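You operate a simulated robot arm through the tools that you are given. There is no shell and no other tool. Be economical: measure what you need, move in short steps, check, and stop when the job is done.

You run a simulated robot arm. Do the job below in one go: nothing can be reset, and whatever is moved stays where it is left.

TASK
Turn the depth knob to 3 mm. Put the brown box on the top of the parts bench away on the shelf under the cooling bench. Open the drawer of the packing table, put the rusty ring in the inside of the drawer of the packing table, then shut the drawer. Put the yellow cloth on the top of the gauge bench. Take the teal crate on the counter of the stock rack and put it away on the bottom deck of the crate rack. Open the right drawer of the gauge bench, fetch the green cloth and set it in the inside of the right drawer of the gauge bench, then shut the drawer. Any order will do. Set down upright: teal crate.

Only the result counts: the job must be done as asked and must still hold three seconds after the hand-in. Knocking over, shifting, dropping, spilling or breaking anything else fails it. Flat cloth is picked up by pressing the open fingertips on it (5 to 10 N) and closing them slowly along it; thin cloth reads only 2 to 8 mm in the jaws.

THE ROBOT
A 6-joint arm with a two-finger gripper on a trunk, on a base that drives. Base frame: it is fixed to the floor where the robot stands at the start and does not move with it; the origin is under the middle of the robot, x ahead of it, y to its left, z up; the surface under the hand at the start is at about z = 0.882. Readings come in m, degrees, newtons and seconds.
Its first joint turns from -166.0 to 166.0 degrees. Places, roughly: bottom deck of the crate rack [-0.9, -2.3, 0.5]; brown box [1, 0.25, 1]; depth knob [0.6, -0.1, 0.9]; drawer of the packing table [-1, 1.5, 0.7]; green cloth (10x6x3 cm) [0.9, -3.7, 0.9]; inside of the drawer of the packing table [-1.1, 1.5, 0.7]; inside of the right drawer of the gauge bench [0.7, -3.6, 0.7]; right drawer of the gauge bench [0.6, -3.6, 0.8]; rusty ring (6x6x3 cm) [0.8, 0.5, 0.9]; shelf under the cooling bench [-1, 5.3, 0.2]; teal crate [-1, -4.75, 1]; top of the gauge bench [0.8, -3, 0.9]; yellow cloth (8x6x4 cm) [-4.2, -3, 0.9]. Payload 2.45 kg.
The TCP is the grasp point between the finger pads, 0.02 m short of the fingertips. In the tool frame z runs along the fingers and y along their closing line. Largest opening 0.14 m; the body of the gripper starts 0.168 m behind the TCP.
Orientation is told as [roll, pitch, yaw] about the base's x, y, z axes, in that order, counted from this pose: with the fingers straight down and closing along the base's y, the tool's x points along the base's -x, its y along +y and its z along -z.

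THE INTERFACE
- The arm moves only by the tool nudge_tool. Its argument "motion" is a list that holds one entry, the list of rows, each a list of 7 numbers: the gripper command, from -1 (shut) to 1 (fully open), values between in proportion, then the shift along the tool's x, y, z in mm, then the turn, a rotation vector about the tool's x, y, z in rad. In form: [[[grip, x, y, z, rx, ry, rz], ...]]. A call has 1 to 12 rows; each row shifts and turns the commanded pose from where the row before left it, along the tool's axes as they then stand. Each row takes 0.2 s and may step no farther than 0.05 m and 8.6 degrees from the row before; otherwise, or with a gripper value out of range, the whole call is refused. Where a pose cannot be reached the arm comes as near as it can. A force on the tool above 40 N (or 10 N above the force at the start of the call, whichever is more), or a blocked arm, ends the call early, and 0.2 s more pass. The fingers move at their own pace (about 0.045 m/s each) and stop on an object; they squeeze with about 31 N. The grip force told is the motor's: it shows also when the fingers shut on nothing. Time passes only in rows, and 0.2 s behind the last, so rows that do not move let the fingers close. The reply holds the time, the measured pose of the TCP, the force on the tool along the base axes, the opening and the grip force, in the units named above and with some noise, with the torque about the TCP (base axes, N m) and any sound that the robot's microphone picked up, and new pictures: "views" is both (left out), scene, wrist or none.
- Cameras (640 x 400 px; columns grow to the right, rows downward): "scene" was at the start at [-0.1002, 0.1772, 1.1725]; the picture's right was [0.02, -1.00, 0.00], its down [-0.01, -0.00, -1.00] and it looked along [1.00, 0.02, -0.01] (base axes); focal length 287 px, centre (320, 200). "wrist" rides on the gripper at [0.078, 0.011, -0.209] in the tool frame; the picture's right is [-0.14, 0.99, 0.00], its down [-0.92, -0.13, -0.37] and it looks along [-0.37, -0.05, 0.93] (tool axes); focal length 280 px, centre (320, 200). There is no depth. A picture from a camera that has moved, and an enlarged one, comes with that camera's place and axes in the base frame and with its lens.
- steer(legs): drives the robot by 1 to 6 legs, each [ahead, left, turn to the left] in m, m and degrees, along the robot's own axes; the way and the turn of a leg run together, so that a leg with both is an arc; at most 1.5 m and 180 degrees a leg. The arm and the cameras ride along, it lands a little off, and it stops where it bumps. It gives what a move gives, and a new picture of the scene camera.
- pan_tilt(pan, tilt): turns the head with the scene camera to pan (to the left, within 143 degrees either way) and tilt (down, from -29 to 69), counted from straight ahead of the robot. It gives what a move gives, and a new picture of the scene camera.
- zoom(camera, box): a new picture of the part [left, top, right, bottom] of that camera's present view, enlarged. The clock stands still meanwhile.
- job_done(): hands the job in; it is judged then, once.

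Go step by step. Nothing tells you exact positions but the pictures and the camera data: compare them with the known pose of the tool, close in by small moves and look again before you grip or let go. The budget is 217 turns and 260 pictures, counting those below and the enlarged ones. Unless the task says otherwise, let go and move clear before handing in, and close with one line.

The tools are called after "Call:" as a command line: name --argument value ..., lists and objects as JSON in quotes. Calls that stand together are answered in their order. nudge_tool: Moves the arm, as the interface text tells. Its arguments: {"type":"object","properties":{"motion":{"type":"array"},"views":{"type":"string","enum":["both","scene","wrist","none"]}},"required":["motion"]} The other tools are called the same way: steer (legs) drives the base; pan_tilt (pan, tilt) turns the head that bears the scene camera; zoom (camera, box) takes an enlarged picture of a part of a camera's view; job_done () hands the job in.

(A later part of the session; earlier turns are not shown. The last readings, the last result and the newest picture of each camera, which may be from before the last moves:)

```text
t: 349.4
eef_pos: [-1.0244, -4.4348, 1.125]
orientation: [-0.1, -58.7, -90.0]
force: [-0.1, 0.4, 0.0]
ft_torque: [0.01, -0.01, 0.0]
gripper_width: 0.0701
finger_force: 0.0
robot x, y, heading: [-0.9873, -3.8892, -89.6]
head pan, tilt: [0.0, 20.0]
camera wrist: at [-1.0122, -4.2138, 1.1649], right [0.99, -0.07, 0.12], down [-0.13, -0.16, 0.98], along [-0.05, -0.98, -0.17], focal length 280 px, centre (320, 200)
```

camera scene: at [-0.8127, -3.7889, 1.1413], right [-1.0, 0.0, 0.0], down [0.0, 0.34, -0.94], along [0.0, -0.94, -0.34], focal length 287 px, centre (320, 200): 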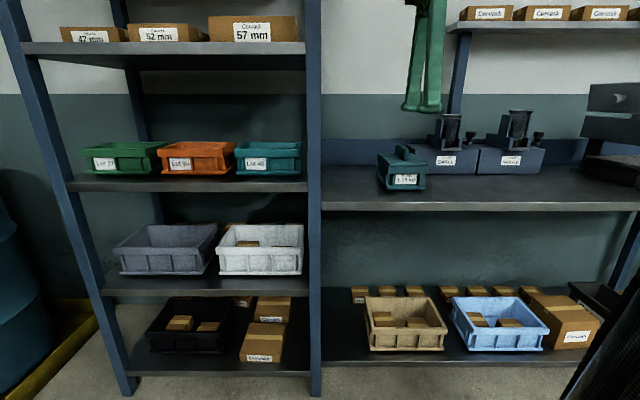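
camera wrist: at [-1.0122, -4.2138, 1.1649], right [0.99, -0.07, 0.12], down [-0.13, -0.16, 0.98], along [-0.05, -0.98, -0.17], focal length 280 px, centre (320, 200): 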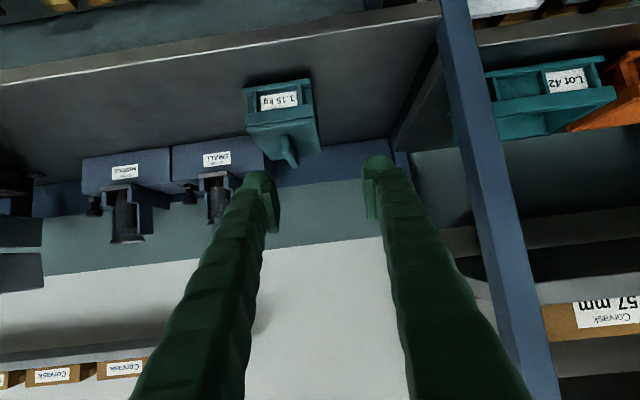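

The fin's front top is at about (-1.105, -4.80, 0.97). I'll drive closer and line up in front of it.

Call:
steer --legs '[[0.15, 0, -0.4]]'

Call:
nudge_tool --motion '[[[-0.1, 10.5, -16, 37, 0, 0, 0], [-0.1, 10.5, -16, 37, 0, 0, 0], [-0.1, 10.5, -16, 37, 0, 0, 0], [-0.1, 10.5, -16, 37, 0, 0, 0], [-0.1, 0, -16, 20, 0, 0, 0], [-0.1, 0, 0, 0, 0, 0, 0]]]' --views "both"

```text
t: 350.8
eef_pos: [-1.0271, -4.5827, 1.1241]
orientation: [-0.2, -58.7, -90.2]
force: [0.2, 0.1, 0.3]
ft_torque: [-0.02, 0.04, 0.0]
gripper_width: 0.0703
finger_force: 0.1
robot x, y, heading: [-0.9861, -4.034, -90.2]
head pan, tilt: [0.0, 20.0]
camera scene: at [-0.8124, -3.939, 1.1413], right [-1.0, 0.0, 0.0], down [0.0, 0.34, -0.94], along [0.0, -0.94, -0.34], focal length 287 px, centre (320, 200)
```

scene: 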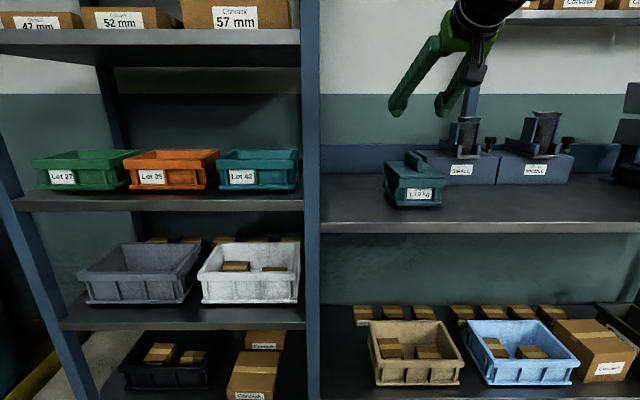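

```text
t: 352.2
eef_pos: [-1.1104, -4.7045, 1.0034]
orientation: [-0.2, -58.7, -90.2]
force: [0.3, 0.0, 0.7]
ft_torque: [0.0, -0.02, -0.04]
gripper_width: 0.0631
finger_force: 0.0
robot x, y, heading: [-0.9884, -4.0341, -90.2]
head pan, tilt: [0.0, 20.0]
camera scene: at [-0.7756, -3.931, 1.1363], right [-0.92, -0.39, 0.0], down [-0.15, 0.36, -0.92], along [0.36, -0.85, -0.39], focal length 287 px, centre (320, 200)
camera wrist: at [-1.0958, -4.4846, 1.044], right [0.99, -0.08, 0.12], down [-0.13, -0.16, 0.98], along [-0.06, -0.98, -0.17], focal length 280 px, centre (320, 200)
```

scene: 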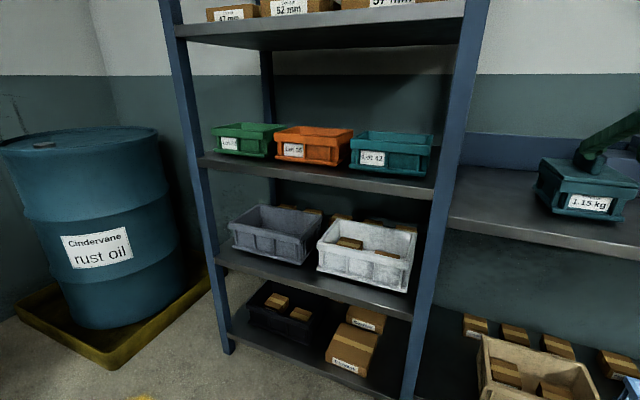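
wrist: 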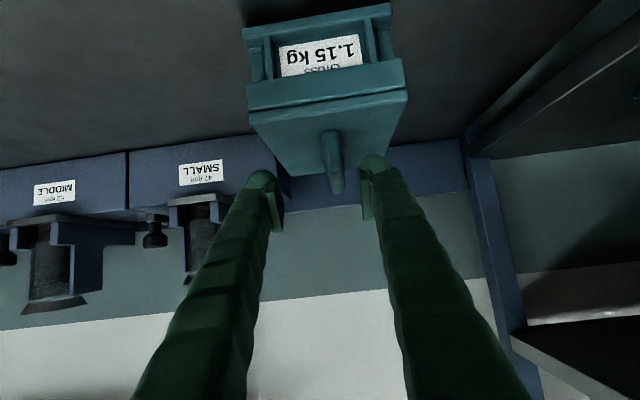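

The fin is at x≈-1.095, from lid 0.925 up to about 0.985. I'll align and look once more before sliding on.

Call:
nudge_tool --motion '[[[-0.1, 16, 7, 9.6, 0, 0, 0], [-0.1, 15.6, 7, 9.6, 0, 0, 0], [-0.1, -20, 0, 32.7, 0, 0, 0], [-0.1, 0, 0, 0, 0, 0, 0]]]' --views "wrist"

```text
t: 353.2
eef_pos: [-1.0946, -4.7457, 0.9653]
orientation: [-0.1, -58.8, -90.2]
force: [-1.0, 0.0, 0.0]
ft_torque: [-0.01, 0.04, -0.01]
gripper_width: 0.0629
finger_force: 0.2
robot x, y, heading: [-0.9869, -4.0335, -89.9]
head pan, tilt: [0.0, 20.0]
camera wrist: at [-1.0818, -4.5247, 1.0059], right [0.99, -0.08, 0.12], down [-0.13, -0.16, 0.98], along [-0.06, -0.98, -0.17], focal length 280 px, centre (320, 200)
```

wrist: 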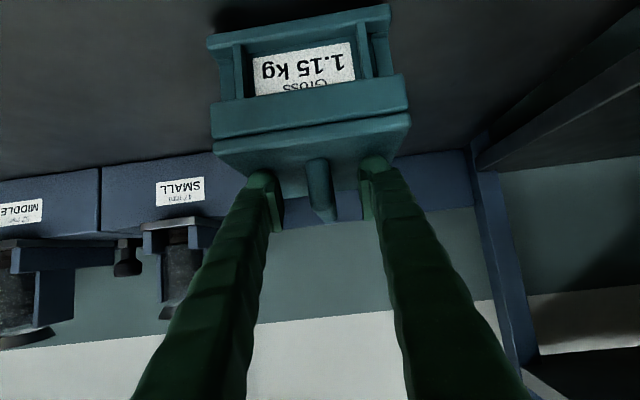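

Aligned. I'll slide onto the fin and close.

Call:
nudge_tool --motion '[[[-0.1, -19.5, 0, 32, 0, 0, 0], [-0.1, -19.5, 0, 32, 0, 0, 0], [-0.1, 0, 0, 0, 0, 0, 0], [-0.4, 0, 0, 0, 0, 0, 0], [-0.6, 0, 0, 0, 0, 0, 0], [-0.8, 0, 0, 0, 0, 0, 0], [-0.9, 0, 0, 0, 0, 0, 0]]]' --views "wrist"

```text
t: 354.8
eef_pos: [-1.0936, -4.817, 0.9648]
orientation: [-0.1, -58.8, -90.2]
force: [4.7, -1.6, 7.5]
ft_torque: [-0.08, 0.0, 0.03]
gripper_width: 0.017
finger_force: 23.9
robot x, y, heading: [-0.9862, -4.0329, -90.3]
head pan, tilt: [0.0, 20.0]
camera wrist: at [-1.0809, -4.5964, 1.0053], right [0.99, -0.08, 0.12], down [-0.13, -0.16, 0.98], along [-0.06, -0.98, -0.17], focal length 280 px, centre (320, 200)
```

wrist: 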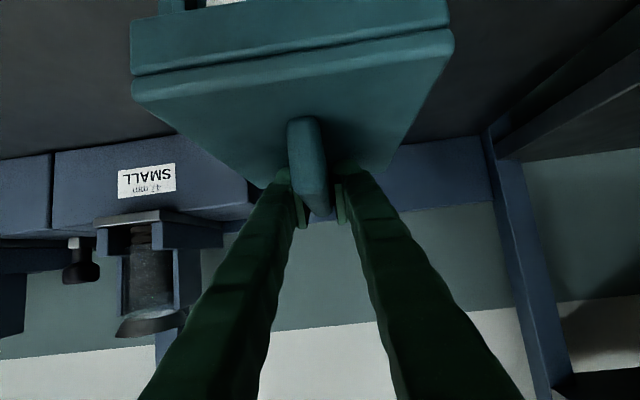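

The fin is gripped. I'll tighten and lift a little to check.

Call:
nudge_tool --motion '[[[-1, 0, 0, 0, 0, 0, 0], [-1, 0, 0, 0, 0, 0, 0], [-1, -13, 0, -8, 0, 0, 0], [-1, -17, 0, -10.4, 0, 0, 0], [-1, -17, 0, -10.4, 0, 0, 0], [-1, 0, 0, 0, 0, 0, 0]]]' --views "both"

```text
t: 356.2
eef_pos: [-1.0958, -4.8168, 1.0189]
orientation: [0.0, -58.6, -90.2]
force: [-0.5, -0.2, -10.7]
ft_torque: [-0.36, -0.03, 0.01]
gripper_width: 0.0173
finger_force: 31.3
robot x, y, heading: [-0.9874, -4.0338, -90.3]
head pan, tilt: [0.0, 20.0]
camera scene: at [-0.8125, -3.9395, 1.1413], right [-1.0, 0.0, 0.0], down [0.0, 0.34, -0.94], along [0.0, -0.94, -0.34], focal length 287 px, centre (320, 200)
camera wrist: at [-1.0815, -4.5964, 1.0604], right [0.99, -0.08, 0.12], down [-0.13, -0.16, 0.98], along [-0.06, -0.98, -0.17], focal length 280 px, centre (320, 200)
```

scene: 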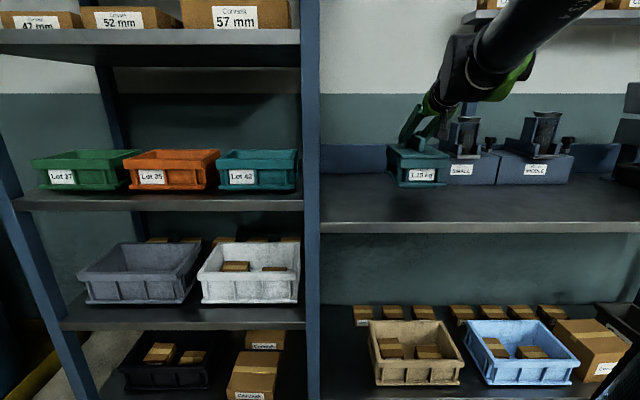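
wrist: 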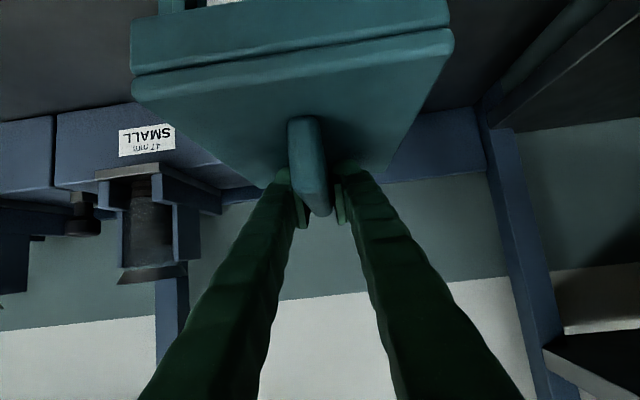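

The crate hangs level. I'll back out and test lowering in the open to the rack's deck height.

Call:
steer --legs '[[-0.7, 0, 0]]'

Call:
nudge_tool --motion '[[[-1, 38, 0, 23.2, 0, 0, 0], [-1, 38, 0, 23.2, 0, 0, 0], [-1, 38, 0, 23.2, 0, 0, 0], [-1, 38, 0, 23.2, 0, 0, 0], [-1, 38, 0, 23.2, 0, 0, 0], [-1, 38, 0, 23.2, 0, 0, 0], [-1, 38, 0, 23.2, 0, 0, 0], [-1, 38, 0, 23.2, 0, 0, 0], [-1, 25, 0, 15, 0, 0, 0], [-1, 0, 0, 0, 0, 0, 0]]]' --views "scene"

```text
t: 360.0
eef_pos: [-1.0915, -4.1183, 1.019]
orientation: [-0.1, -58.7, -90.1]
force: [0.2, 0.4, -11.1]
ft_torque: [-0.32, 0.01, 0.01]
gripper_width: 0.0169
finger_force: 30.6
robot x, y, heading: [-0.9841, -3.3379, -90.3]
head pan, tilt: [0.0, 20.0]
camera scene: at [-0.8102, -3.241, 1.1413], right [-1.0, 0.0, 0.0], down [0.0, 0.34, -0.94], along [0.0, -0.94, -0.34], focal length 287 px, centre (320, 200)
```

scene: 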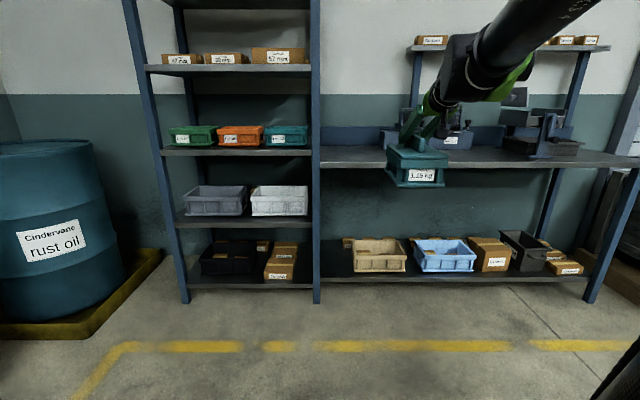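

```text
t: 362.2
eef_pos: [-1.0944, -4.1168, 0.6334]
orientation: [-0.2, -58.7, -90.1]
force: [-0.2, 1.2, -11.5]
ft_torque: [-0.37, 0.01, -0.02]
gripper_width: 0.017
finger_force: 31.5
robot x, y, heading: [-0.9854, -3.3345, -90.4]
head pan, tilt: [0.0, 20.0]
camera scene: at [-0.8103, -3.2411, 1.1413], right [-1.0, 0.0, 0.0], down [0.0, 0.34, -0.94], along [0.0, -0.94, -0.34], focal length 287 px, centre (320, 200)
```

scene: 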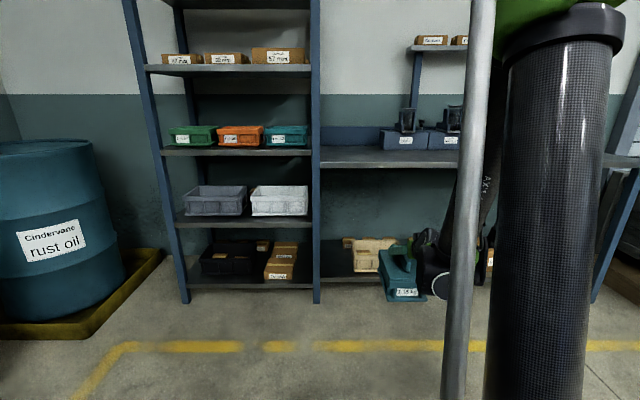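

Lowering works. I'll move to the corridor, turn to face -x south of the rack, and look at it.

Call:
steer --legs '[[0, 0.6, 0], [0, 0, -89.6], [-0.5, 0, 0]]'

Call:
pan_tilt --pan -45 --tilt 25

```text
t: 371.9
eef_pos: [-0.6774, -3.2321, 0.6334]
orientation: [0.0, -58.6, -179.5]
force: [-0.2, -0.3, -11.4]
ft_torque: [0.01, 0.33, -0.03]
gripper_width: 0.017
finger_force: 30.9
robot x, y, heading: [0.1002, -3.3334, -179.5]
head pan, tilt: [0.0, 20.0]
camera scene: at [0.2, -3.5047, 1.1413], right [-0.01, 1.0, 0.0], down [0.34, 0.0, -0.94], along [-0.94, -0.01, -0.34], focal length 287 px, centre (320, 200)
```

scene: 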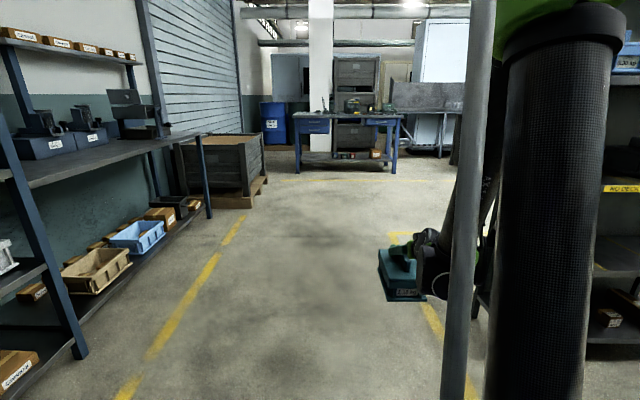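

```text
t: 373.0
eef_pos: [-0.6793, -3.2328, 0.6338]
orientation: [-0.2, -58.6, -179.5]
force: [-0.1, -0.2, -11.1]
ft_torque: [0.02, 0.34, -0.03]
gripper_width: 0.017
finger_force: 30.9
robot x, y, heading: [0.1036, -3.3298, -179.2]
head pan, tilt: [-45.0, 25.0]
camera scene: at [0.2272, -3.4394, 1.1333], right [0.7, 0.71, 0.0], down [0.3, -0.3, -0.91], along [-0.65, 0.63, -0.42], focal length 287 px, centre (320, 200)
```

scene: 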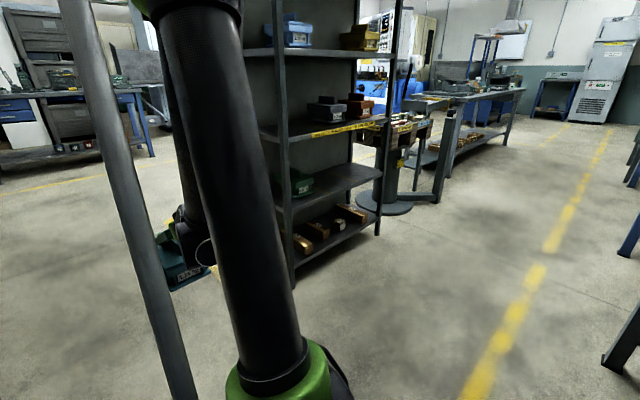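

Call:
zoom --camera "scene" --box '[230, 10, 430, 290]'

```text
1.43 times, centred on (330, 150) of scene
camera zoom: at [0.2272, -3.4394, 1.1333], right [0.7, 0.71, 0.0], down [0.3, -0.3, -0.91], along [-0.65, 0.63, -0.42], focal length 410 px, centre (306, 271)
```

zoom: 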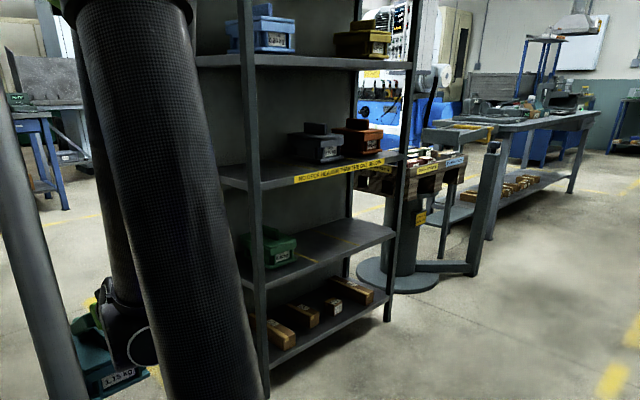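

The sign on the rack confirms its decks; the third one (z≈0.47) holding the green crate is the bottom deck, with a free middle slot at y≈-2.23. I'll back slightly and slide sideways in front of it.

Call:
steer --legs '[[-0.05, 0, -0.8], [0, -1.0, 0]]'

Call:
pan_tilt --pan 0 --tilt 25

```text
t: 378.7
eef_pos: [-0.6123, -2.2123, 0.6332]
orientation: [-0.1, -58.5, 178.9]
force: [-0.5, 0.2, -10.2]
ft_torque: [-0.01, 0.35, 0.0]
gripper_width: 0.0172
finger_force: 30.8
robot x, y, heading: [0.1638, -2.3355, 178.8]
head pan, tilt: [-45.0, 25.0]
camera scene: at [0.287, -2.4453, 1.1333], right [0.72, 0.69, 0.0], down [0.29, -0.3, -0.91], along [-0.63, 0.65, -0.42], focal length 287 px, centre (320, 200)
```

scene: 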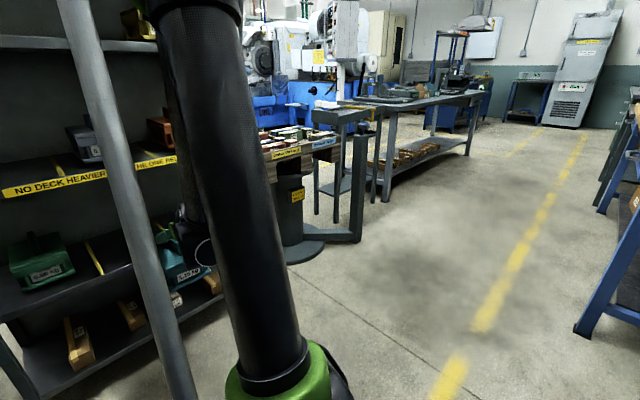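

```text
t: 379.8
eef_pos: [-0.6126, -2.2121, 0.6335]
orientation: [-0.2, -58.6, 178.8]
force: [-0.4, -0.1, -10.7]
ft_torque: [0.0, 0.31, -0.02]
gripper_width: 0.017
finger_force: 31.2
robot x, y, heading: [0.1682, -2.3365, 178.8]
head pan, tilt: [0.0, 25.0]
camera scene: at [0.2586, -2.5098, 1.1333], right [0.02, 1.0, 0.0], down [0.42, -0.01, -0.91], along [-0.91, 0.02, -0.42], focal length 287 px, centre (320, 200)
```

scene: 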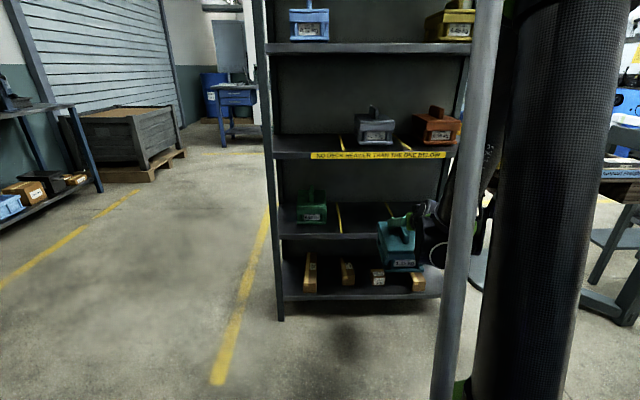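

Call:
zoom --camera "scene" --box '[255, 120, 475, 310]'

Call:
nudge_tool --motion '[[[-1, 0, 0, 0, 0, 0, 0]]]' --views "wrist"

```text
2.11 times, centred on (365, 215) of scene
camera zoom: at [0.2586, -2.5098, 1.1333], right [0.02, 1.0, 0.0], down [0.42, -0.01, -0.91], along [-0.91, 0.02, -0.42], focal length 604 px, centre (225, 168)
```

zoom: 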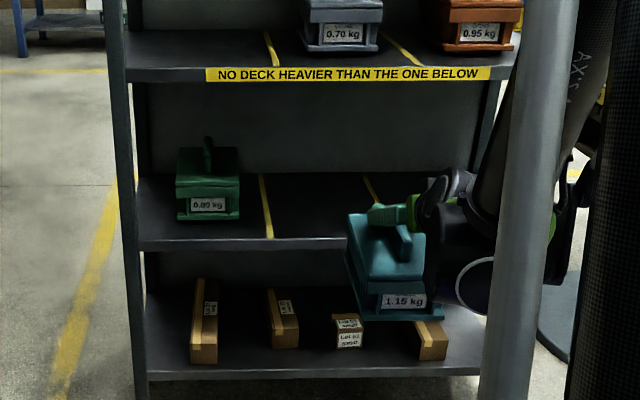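

```text
t: 380.2
eef_pos: [-0.6128, -2.2115, 0.6348]
orientation: [0.0, -58.6, 178.8]
force: [0.0, 0.3, -11.8]
ft_torque: [0.03, 0.36, 0.02]
gripper_width: 0.0171
finger_force: 30.8
robot x, y, heading: [0.1687, -2.3319, 178.9]
head pan, tilt: [0.0, 25.0]
camera wrist: at [-0.3918, -2.2258, 0.6747], right [-0.09, -0.99, 0.12], down [-0.16, 0.13, 0.98], along [-0.98, 0.07, -0.17], focal length 280 px, centre (320, 200)
```

wrist: 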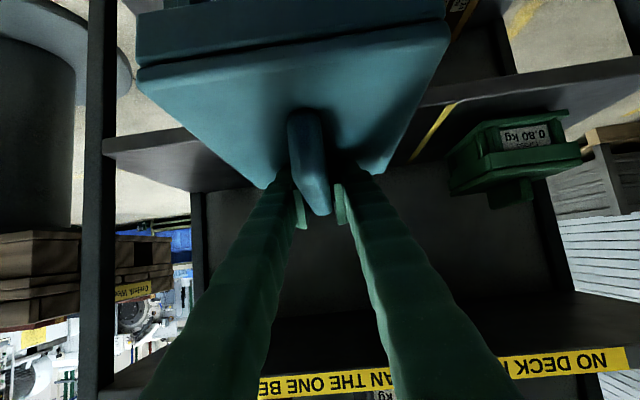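

All consistent: the middle slot is y −2.39…−2.13. I'll nudge to y≈-2.255 and drive in.

Call:
steer --legs '[[0, 0.03, 1.1], [0.2, 0, 0]]'

Call:
nudge_tool --motion '[[[-1, 0, 0, 0, 0, 0, 0]]]' --views "both"

```text
t: 382.3
eef_pos: [-0.8183, -2.2558, 0.6334]
orientation: [-0.2, -58.6, 179.9]
force: [1.1, 0.6, -12.1]
ft_torque: [0.0, 0.27, 0.0]
gripper_width: 0.0168
finger_force: 31.0
robot x, y, heading: [-0.0371, -2.3666, 180.1]
head pan, tilt: [0.0, 25.0]
camera scene: at [0.0586, -2.538, 1.1333], right [0.0, 1.0, 0.0], down [0.42, 0.0, -0.91], along [-0.91, 0.0, -0.42], focal length 287 px, centre (320, 200)
```

scene: 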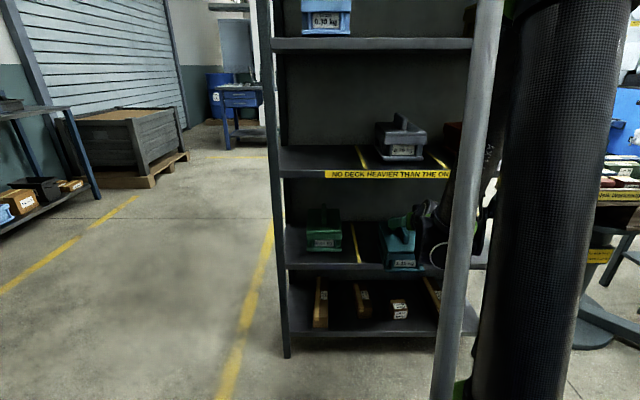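

```text
t: 382.7
eef_pos: [-0.8184, -2.2566, 0.6335]
orientation: [0.0, -58.7, 180.0]
force: [-0.4, -0.3, -11.1]
ft_torque: [0.01, 0.34, -0.01]
gripper_width: 0.0171
finger_force: 30.8
robot x, y, heading: [-0.0363, -2.3626, 180.0]
head pan, tilt: [0.0, 25.0]
camera scene: at [0.0586, -2.538, 1.1333], right [0.0, 1.0, 0.0], down [0.42, 0.0, -0.91], along [-0.91, 0.0, -0.42], focal length 287 px, centre (320, 200)
camera wrist: at [-0.5973, -2.2669, 0.6746], right [-0.07, -0.99, 0.12], down [-0.16, 0.13, 0.98], along [-0.98, 0.05, -0.17], focal length 280 px, centre (320, 200)
```

scene: 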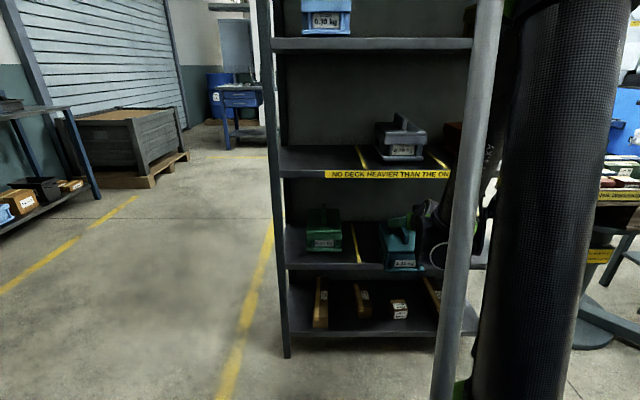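
wrist: 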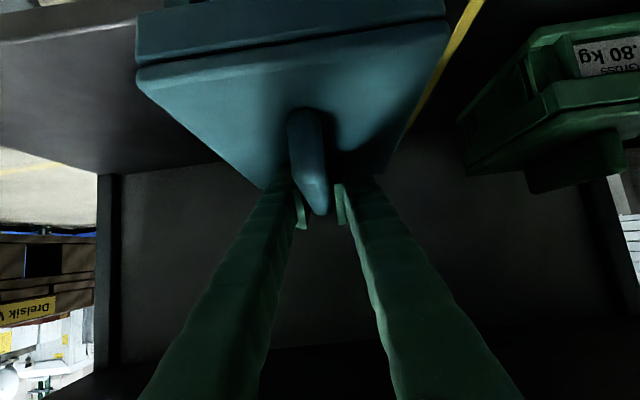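

Entering cleanly. I'll go 12 cm more.

Call:
steer --legs '[[0.125, 0, 0]]'

Call:
nudge_tool --motion '[[[-1, 12.8, 0, 7.8, 0, 0, 0], [-1, 8.5, 0, 5.2, 0, 0, 0], [-1, 0, 0, 0, 0, 0, 0]]]' --views "both"

```text
t: 383.9
eef_pos: [-0.9443, -2.2569, 0.6329]
orientation: [-0.1, -58.5, 179.9]
force: [-0.5, 0.4, -10.5]
ft_torque: [0.04, 0.34, -0.03]
gripper_width: 0.0172
finger_force: 30.7
robot x, y, heading: [-0.1623, -2.3633, 180.2]
head pan, tilt: [0.0, 25.0]
camera scene: at [-0.0669, -2.5379, 1.1333], right [0.0, 1.0, 0.0], down [0.42, 0.0, -0.91], along [-0.91, 0.0, -0.42], focal length 287 px, centre (320, 200)
```

scene: 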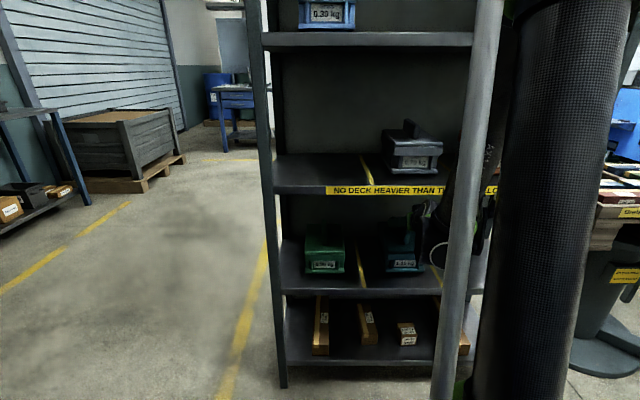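

```text
t: 384.3
eef_pos: [-0.9451, -2.2561, 0.6247]
orientation: [0.0, -59.1, 179.8]
force: [7.5, -1.6, 26.4]
ft_torque: [0.0, 0.49, 0.0]
gripper_width: 0.0172
finger_force: 31.1
robot x, y, heading: [-0.166, -2.3675, 179.9]
head pan, tilt: [0.0, 25.0]
stopped in row 2: the force on the tool passed its limit at 65 N (the readings are from after the stop); the commanded pose is now the measured one
camera scene: at [-0.0655, -2.5381, 1.1331], right [0.0, 1.0, 0.0], down [0.42, 0.0, -0.91], along [-0.91, 0.0, -0.42], focal length 287 px, centre (320, 200)
camera wrist: at [-0.7234, -2.2673, 0.6635], right [-0.07, -0.99, 0.12], down [-0.16, 0.13, 0.98], along [-0.98, 0.05, -0.16], focal length 280 px, centre (320, 200)
```

scene: 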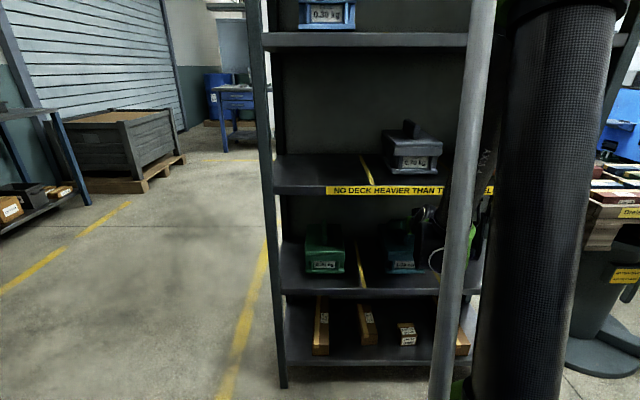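
wrist: 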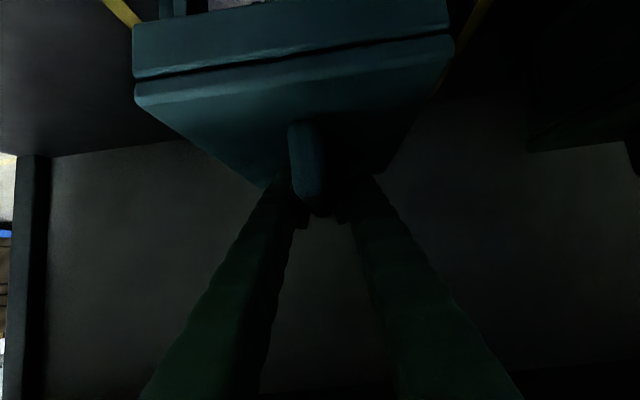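

Call:
zoom --camera "scene" --box '[275, 195, 475, 310]'

```text
3.20 times, centred on (375, 252) of scene
camera zoom: at [-0.0655, -2.5381, 1.1331], right [0.0, 1.0, 0.0], down [0.42, 0.0, -0.91], along [-0.91, 0.0, -0.42], focal length 918 px, centre (144, 32)
```

zoom: 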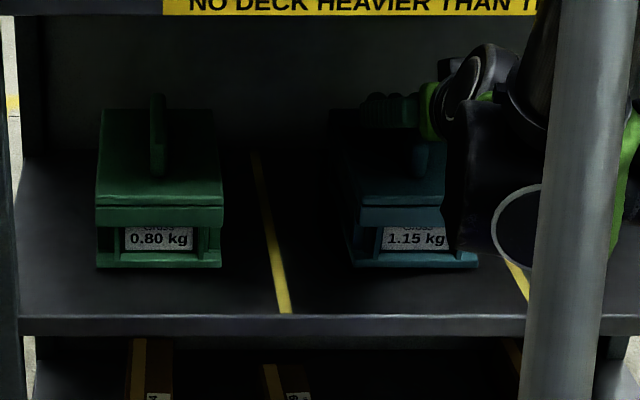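

The crate sits on the deck level with its green neighbour. I'll release and back straight out.

Call:
nudge_tool --motion '[[[-0.8, -1, 0, -0.6, 0, 0, 0], [-0.5, 0, 0, 0, 0, 0, 0], [-0.3, 0, 0, 0, 0, 0, 0], [-0.3, 0, 0, 0, 0, 0, 0], [-0.3, 0, 0, 0, 0, 0, 0]]]' --views "wrist"

Call:
steer --legs '[[-0.3, 0, 0]]'

Call:
zoom --camera "scene" --box '[275, 150, 475, 310]'

```text
t: 385.5
eef_pos: [-0.9456, -2.2564, 0.6241]
orientation: [0.0, -59.1, 179.8]
force: [-1.8, 0.7, 16.2]
ft_torque: [-0.03, 0.06, 0.09]
gripper_width: 0.0453
finger_force: 0.0
robot x, y, heading: [-0.1651, -2.3632, 180.2]
head pan, tilt: [0.0, 25.0]
camera wrist: at [-0.724, -2.267, 0.6638], right [-0.07, -0.99, 0.12], down [-0.16, 0.13, 0.98], along [-0.98, 0.05, -0.17], focal length 280 px, centre (320, 200)
```

wrist: 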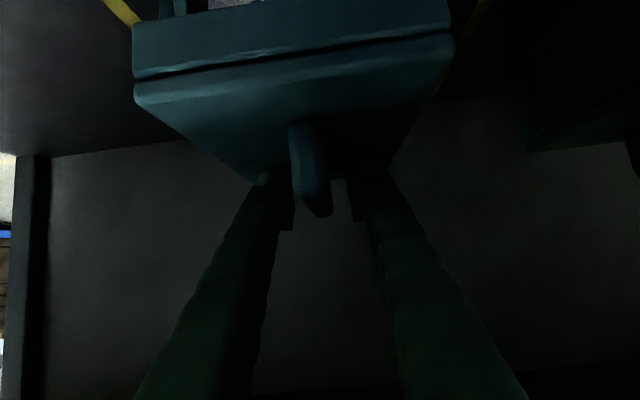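

```text
t: 387.1
eef_pos: [-0.7696, -2.2562, 0.6266]
orientation: [0.1, -59.3, 179.7]
force: [-1.4, -1.3, 19.0]
ft_torque: [-0.1, 0.11, -0.06]
gripper_width: 0.0489
finger_force: 0.0
robot x, y, heading: [0.0164, -2.3698, -180.1]
head pan, tilt: [0.0, 25.0]
stopped in leg 1: the force on the tool passed its limit at 46 N (the readings are from after the stop); the commanded pose is now the measured one
camera scene: at [0.1102, -2.5381, 1.1331], right [0.0, 1.0, 0.0], down [0.42, 0.0, -0.91], along [-0.91, 0.0, -0.42], focal length 287 px, centre (320, 200)
```

scene: 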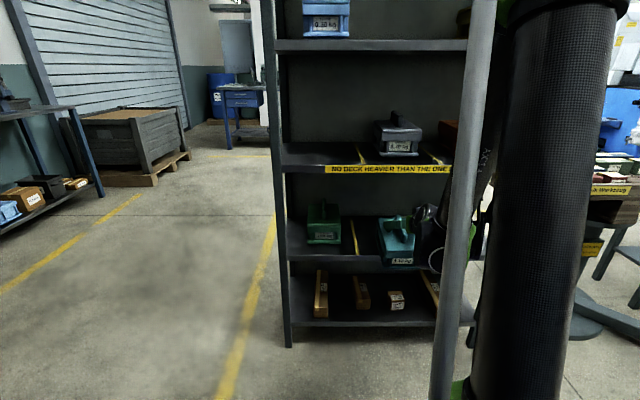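

```text
2.50 times, centred on (375, 230) of scene
camera zoom: at [0.1102, -2.5381, 1.1331], right [0.0, 1.0, 0.0], down [0.42, 0.0, -0.91], along [-0.91, 0.0, -0.42], focal length 717 px, centre (182, 125)
```

zoom: 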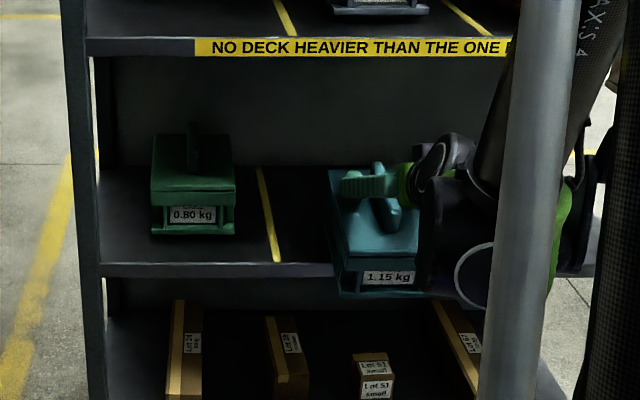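

The fingers were still pressing on the lid and dragged the crate toward the edge. I'll grip the fin again immediately.

Call:
nudge_tool --motion '[[[-0.7, 0, 0, 0, 0, 0, 0], [-1, 0, 0, 0, 0, 0, 0], [-1, 0, 0, 0, 0, 0, 0], [-1, 0, 0, 0, 0, 0, 0], [-1, 0, 0, 0, 0, 0, 0]]]' --views "wrist"

```text
t: 388.3
eef_pos: [-0.7694, -2.256, 0.6244]
orientation: [-0.1, -59.1, 179.9]
force: [0.6, 4.3, 3.9]
ft_torque: [0.15, -0.23, 0.06]
gripper_width: 0.0171
finger_force: 30.8
robot x, y, heading: [0.0132, -2.3605, 179.9]
head pan, tilt: [0.0, 25.0]
camera wrist: at [-0.5484, -2.267, 0.6642], right [-0.07, -0.99, 0.12], down [-0.15, 0.13, 0.98], along [-0.99, 0.05, -0.16], focal length 280 px, centre (320, 200)
```

wrist: 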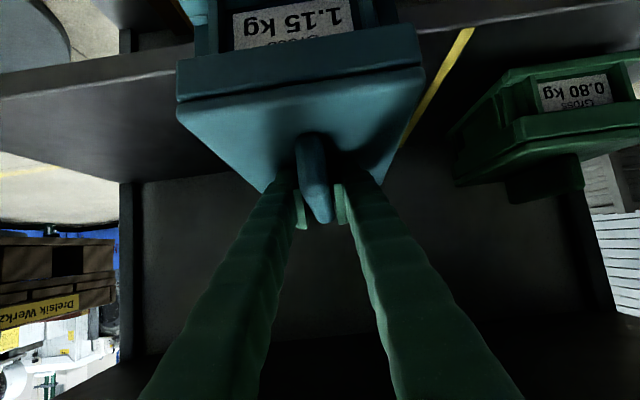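

Gripped again. I'll lift slightly, check, then drive it back in.

Call:
nudge_tool --motion '[[[-1, -8.5, 0, -5.2, 0, 0, 0], [-1, -8.5, 0, -5.2, 0, 0, 0], [-1, 0, 0, 0, 0, 0, 0]]]' --views "both"

```text
t: 389.1
eef_pos: [-0.7709, -2.2576, 0.6449]
orientation: [0.0, -59.2, 179.8]
force: [-0.4, 0.1, -10.3]
ft_torque: [0.0, -0.03, -0.02]
gripper_width: 0.0169
finger_force: 31.0
robot x, y, heading: [0.0115, -2.3678, -179.9]
head pan, tilt: [0.0, 25.0]
camera scene: at [0.1094, -2.5379, 1.1333], right [0.0, 1.0, 0.0], down [0.42, 0.0, -0.91], along [-0.91, 0.0, -0.42], focal length 287 px, centre (320, 200)
camera wrist: at [-0.5487, -2.2683, 0.6843], right [-0.07, -0.99, 0.12], down [-0.15, 0.13, 0.98], along [-0.99, 0.05, -0.16], focal length 280 px, centre (320, 200)
```

scene: 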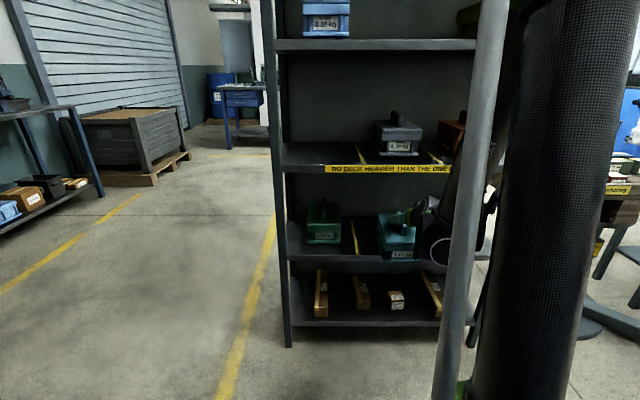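
wrist: 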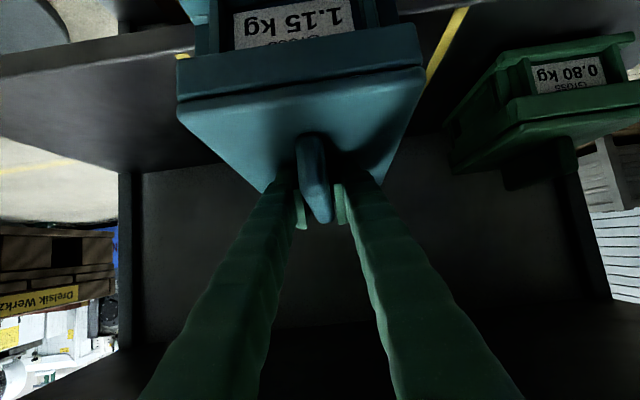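

The crate is balanced and level. I'll drive back in 17 cm and set it down with small steps.

Call:
steer --legs '[[0.17, 0, 0]]'

Call:
nudge_tool --motion '[[[-1, 5.1, 0, 3.1, 0, 0, 0], [-1, 2.6, 0, 1.6, 0, 0, 0], [-1, 2.6, 0, 1.6, 0, 0, 0], [-1, 2.6, 0, 1.6, 0, 0, 0], [-1, 1.7, 0, 1, 0, 0, 0], [-1, 0, 0, 0, 0, 0, 0]]]' --views "none"

```text
t: 390.5
eef_pos: [-0.9418, -2.2576, 0.6448]
orientation: [0.0, -59.1, 179.8]
force: [0.4, -0.5, -11.1]
ft_torque: [-0.01, -0.08, 0.02]
gripper_width: 0.0171
finger_force: 31.4
robot x, y, heading: [-0.1613, -2.366, -179.6]
head pan, tilt: [0.0, 25.0]
camera scene: at [-0.0631, -2.5379, 1.1333], right [0.0, 1.0, 0.0], down [0.42, 0.0, -0.91], along [-0.91, 0.0, -0.42], focal length 287 px, centre (320, 200)
```

scene: 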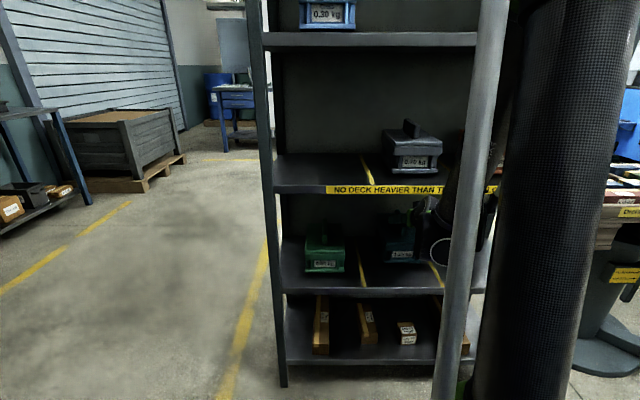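

```text
t: 391.9
eef_pos: [-0.942, -2.2577, 0.6293]
orientation: [0.0, -59.3, 179.8]
force: [-5.5, 0.4, 7.0]
ft_torque: [0.03, -0.84, 0.0]
gripper_width: 0.0172
finger_force: 30.7
robot x, y, heading: [-0.161, -2.3667, -180.0]
head pan, tilt: [0.0, 25.0]
```

Contact. I'll open wide, raise 12 mm so nothing touches the lid, and check forces.

Call:
nudge_tool --motion '[[[-0.7, 0, 0, 0, 0, 0, 0], [-0.3, 0, 0, 0, 0, 0, 0], [-0.1, 0, 0, 0, 0, 0, 0], [-0.1, -3.4, 0, -2.1, 0, 0, 0], [-0.1, -3.4, 0, -2.1, 0, 0, 0], [-0.1, -5.1, 0, -3.1, 0, 0, 0], [-0.1, 0, 0, 0, 0, 0, 0]]]' --views "both"

```text
t: 393.5
eef_pos: [-0.9415, -2.2582, 0.6426]
orientation: [0.0, -59.2, 179.9]
force: [0.5, -0.4, 0.3]
ft_torque: [-0.01, -0.05, 0.02]
gripper_width: 0.063
finger_force: 0.1
robot x, y, heading: [-0.157, -2.3676, -180.0]
head pan, tilt: [0.0, 25.0]
camera scene: at [-0.0627, -2.538, 1.1332], right [0.0, 1.0, 0.0], down [0.42, 0.0, -0.91], along [-0.91, 0.0, -0.42], focal length 287 px, centre (320, 200)
camera wrist: at [-0.7205, -2.2686, 0.6815], right [-0.07, -0.99, 0.12], down [-0.15, 0.13, 0.98], along [-0.99, 0.05, -0.16], focal length 280 px, centre (320, 200)
```

scene: 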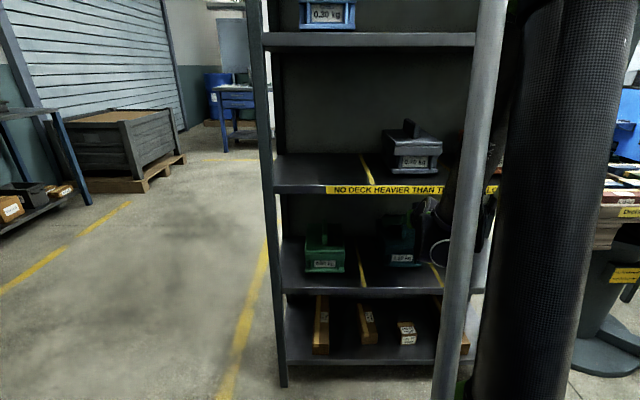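
wrist: 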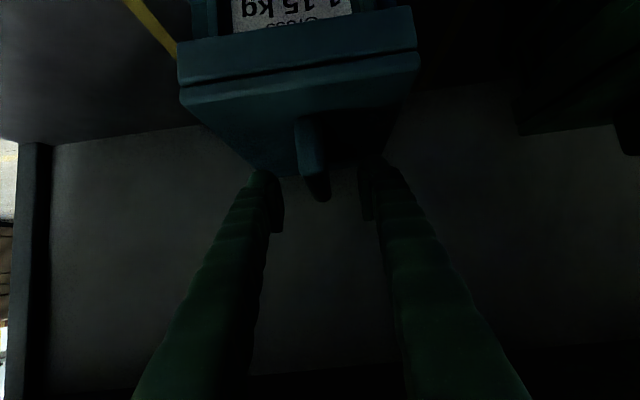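

Force is zero now. I'll back out in two stages.

Call:
steer --legs '[[-0.06, 0, 0]]'

Call:
zoom --camera "scene" --box '[275, 195, 475, 310]'

```text
t: 394.5
eef_pos: [-0.8812, -2.2581, 0.6428]
orientation: [0.0, -59.2, 179.8]
force: [0.1, 0.4, -0.8]
ft_torque: [-0.02, 0.03, -0.01]
gripper_width: 0.0629
finger_force: 0.1
robot x, y, heading: [-0.1014, -2.3636, -180.0]
head pan, tilt: [0.0, 25.0]
camera scene: at [-0.0014, -2.5378, 1.1332], right [0.0, 1.0, 0.0], down [0.42, 0.0, -0.91], along [-0.91, 0.0, -0.42], focal length 287 px, centre (320, 200)
```

scene: 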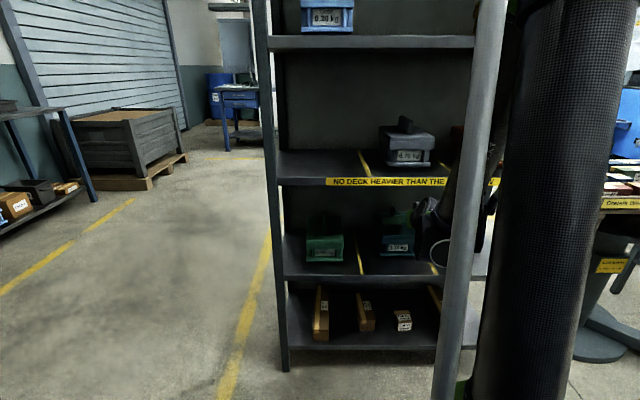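

```text
3.20 times, centred on (375, 252) of scene
camera zoom: at [-0.0014, -2.5378, 1.1332], right [0.0, 1.0, 0.0], down [0.42, 0.0, -0.91], along [-0.91, 0.0, -0.42], focal length 918 px, centre (144, 32)
```

zoom: 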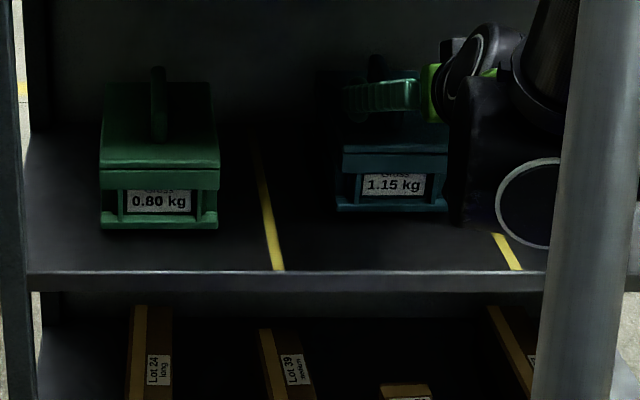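

The crate stays put in its slot. I'll back out fully, raise the arm and go vertical.

Call:
steer --legs '[[-0.24, 0, 0]]'

Call:
nudge_tool --motion '[[[0, -38, 0, -23.2, 0, 0, 0], [0, -38, 0, -23.2, 0, 0, 0], [0, -38, 0, -23.2, 0, 0, 0], [0, -38, 0, -23.2, 0, 0, 0], [0, -38, 0, -23.2, 0, 0, 0], [0, -38, 0, -23.2, 0, 0, 0], [0, -38, 0, -23.2, 0, 0, 0], [0, -38, 0, -23.2, 0, 0, 0], [0, -38, 0, -23.2, 0, 0, 0], [0, -38, 0, -23.2, 0, 0, 0]]]' --views "none"

Call:
nudge_tool --motion '[[[0, 0, 0, -10, 0, 0.13, 0], [0, 0, 0, -10, 0, 0.13, 0], [0, 0, 0, -10, 0, 0.13, 0], [0, 0, 0, -10, 0, 0.13, 0], [0, 0, 0, -10, 0, 0.13, 0], [0, 0, 0, -10, 0, 0.13, 0], [0, 0, 0, -10, 0, 0.13, 0], [0, 0, 0, 0, 0, 0.123, 0], [0, 40, 0, 0, 0, 0, 0], [0, 40, 0, 0, 0, 0, 0], [0, 0, 0, 0, 0, 0, 0]]]' --views "none"

```text
t: 396.3
eef_pos: [-0.64, -2.2615, 0.642]
orientation: [0.1, -59.2, -180.0]
force: [0.4, 0.1, -0.1]
ft_torque: [0.0, 0.0, 0.0]
gripper_width: 0.0628
finger_force: 0.1
robot x, y, heading: [0.1459, -2.3616, -179.8]
head pan, tilt: [0.0, 25.0]
camera scene: at [0.2404, -2.5368, 1.1332], right [0.0, 1.0, 0.0], down [0.42, 0.0, -0.91], along [-0.91, 0.0, -0.42], focal length 287 px, centre (320, 200)
```

scene: 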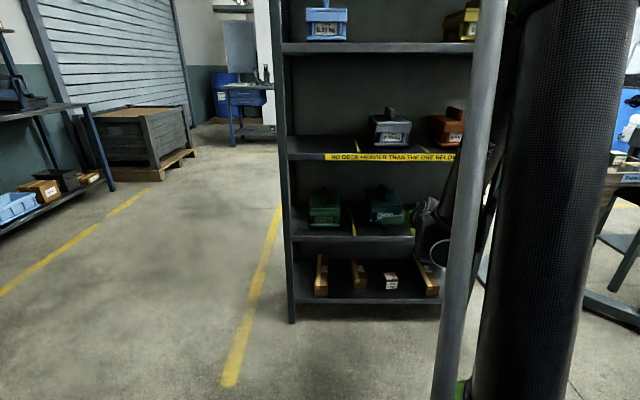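

```text
t: 398.5
eef_pos: [-0.6352, -2.2627, 1.0891]
orientation: [0.0, -59.3, -180.0]
force: [0.0, 0.6, -0.2]
ft_torque: [-0.01, -0.03, 0.01]
gripper_width: 0.07
finger_force: 0.1
robot x, y, heading: [0.1426, -2.3624, -179.6]
head pan, tilt: [0.0, 25.0]
```

```text
t: 400.9
eef_pos: [-0.515, -2.2598, 1.1416]
orientation: [0.1, 0.0, -180.0]
force: [0.1, 0.1, 0.1]
ft_torque: [-0.03, -0.02, 0.0]
gripper_width: 0.0699
finger_force: 0.0
robot x, y, heading: [0.1425, -2.365, -179.6]
head pan, tilt: [0.0, 25.0]
```

Next is the yellow cloth on the bench around (-4.2, -3). I'll drive there.

Call:
steer --legs '[[0, 0.8, -0.4], [1.4, 0, 0], [1.4, 0, 0]]'

Call:
pan_tilt --pan 0 --tilt 22

```text
t: 418.2
eef_pos: [-3.281, -3.0639, 1.1412]
orientation: [0.0, 0.0, -179.9]
force: [-0.3, -0.3, 0.7]
ft_torque: [-0.02, 0.05, -0.01]
gripper_width: 0.07
finger_force: 0.1
robot x, y, heading: [-2.624, -3.1675, -179.6]
head pan, tilt: [0.0, 25.0]
camera scene: at [-2.5241, -3.3405, 1.1332], right [-0.01, 1.0, 0.0], down [0.42, 0.0, -0.91], along [-0.91, -0.01, -0.42], focal length 287 px, centre (320, 200)
```

scene: 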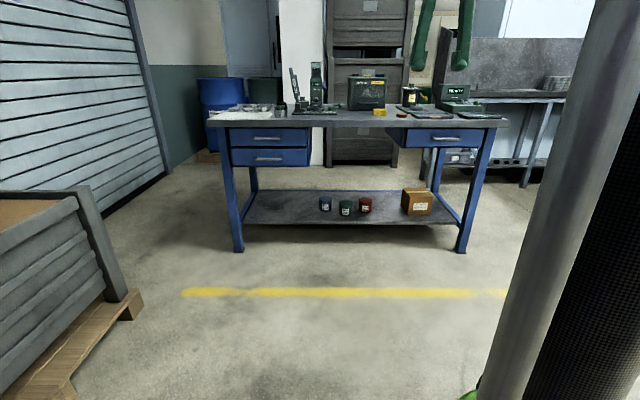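

```text
t: 418.8
eef_pos: [-3.2793, -3.0635, 1.1416]
orientation: [0.1, 0.0, -179.9]
force: [0.8, -1.4, 0.7]
ft_torque: [0.01, -0.01, 0.0]
gripper_width: 0.0702
finger_force: 0.2
robot x, y, heading: [-2.6232, -3.1633, -179.6]
head pan, tilt: [0.0, 22.0]
camera scene: at [-2.5248, -3.3405, 1.138], right [-0.01, 1.0, 0.0], down [0.38, 0.0, -0.93], along [-0.93, -0.01, -0.38], focal length 287 px, centre (320, 200)
```

scene: 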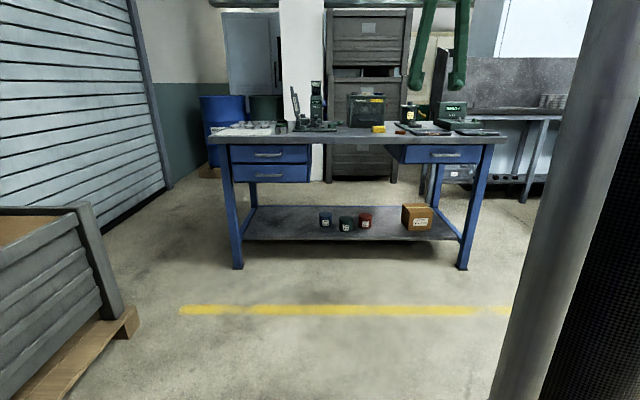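

Call:
zoom --camera "scene" --box '[280, 75, 510, 165]'

```text
2.78 times, centred on (395, 120) of scene
camera zoom: at [-2.5248, -3.3405, 1.138], right [-0.01, 1.0, 0.0], down [0.38, 0.0, -0.93], along [-0.93, -0.01, -0.38], focal length 798 px, centre (111, 423)
```

zoom: 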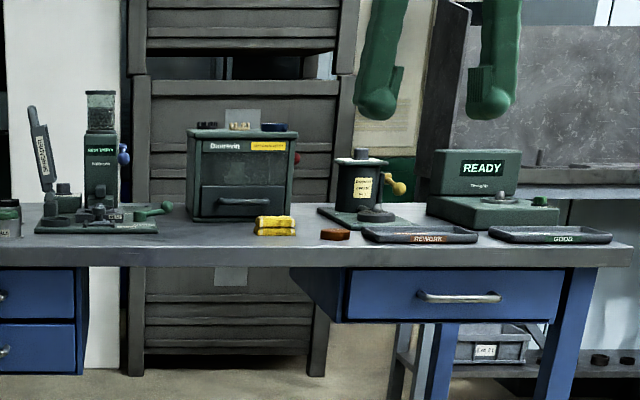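

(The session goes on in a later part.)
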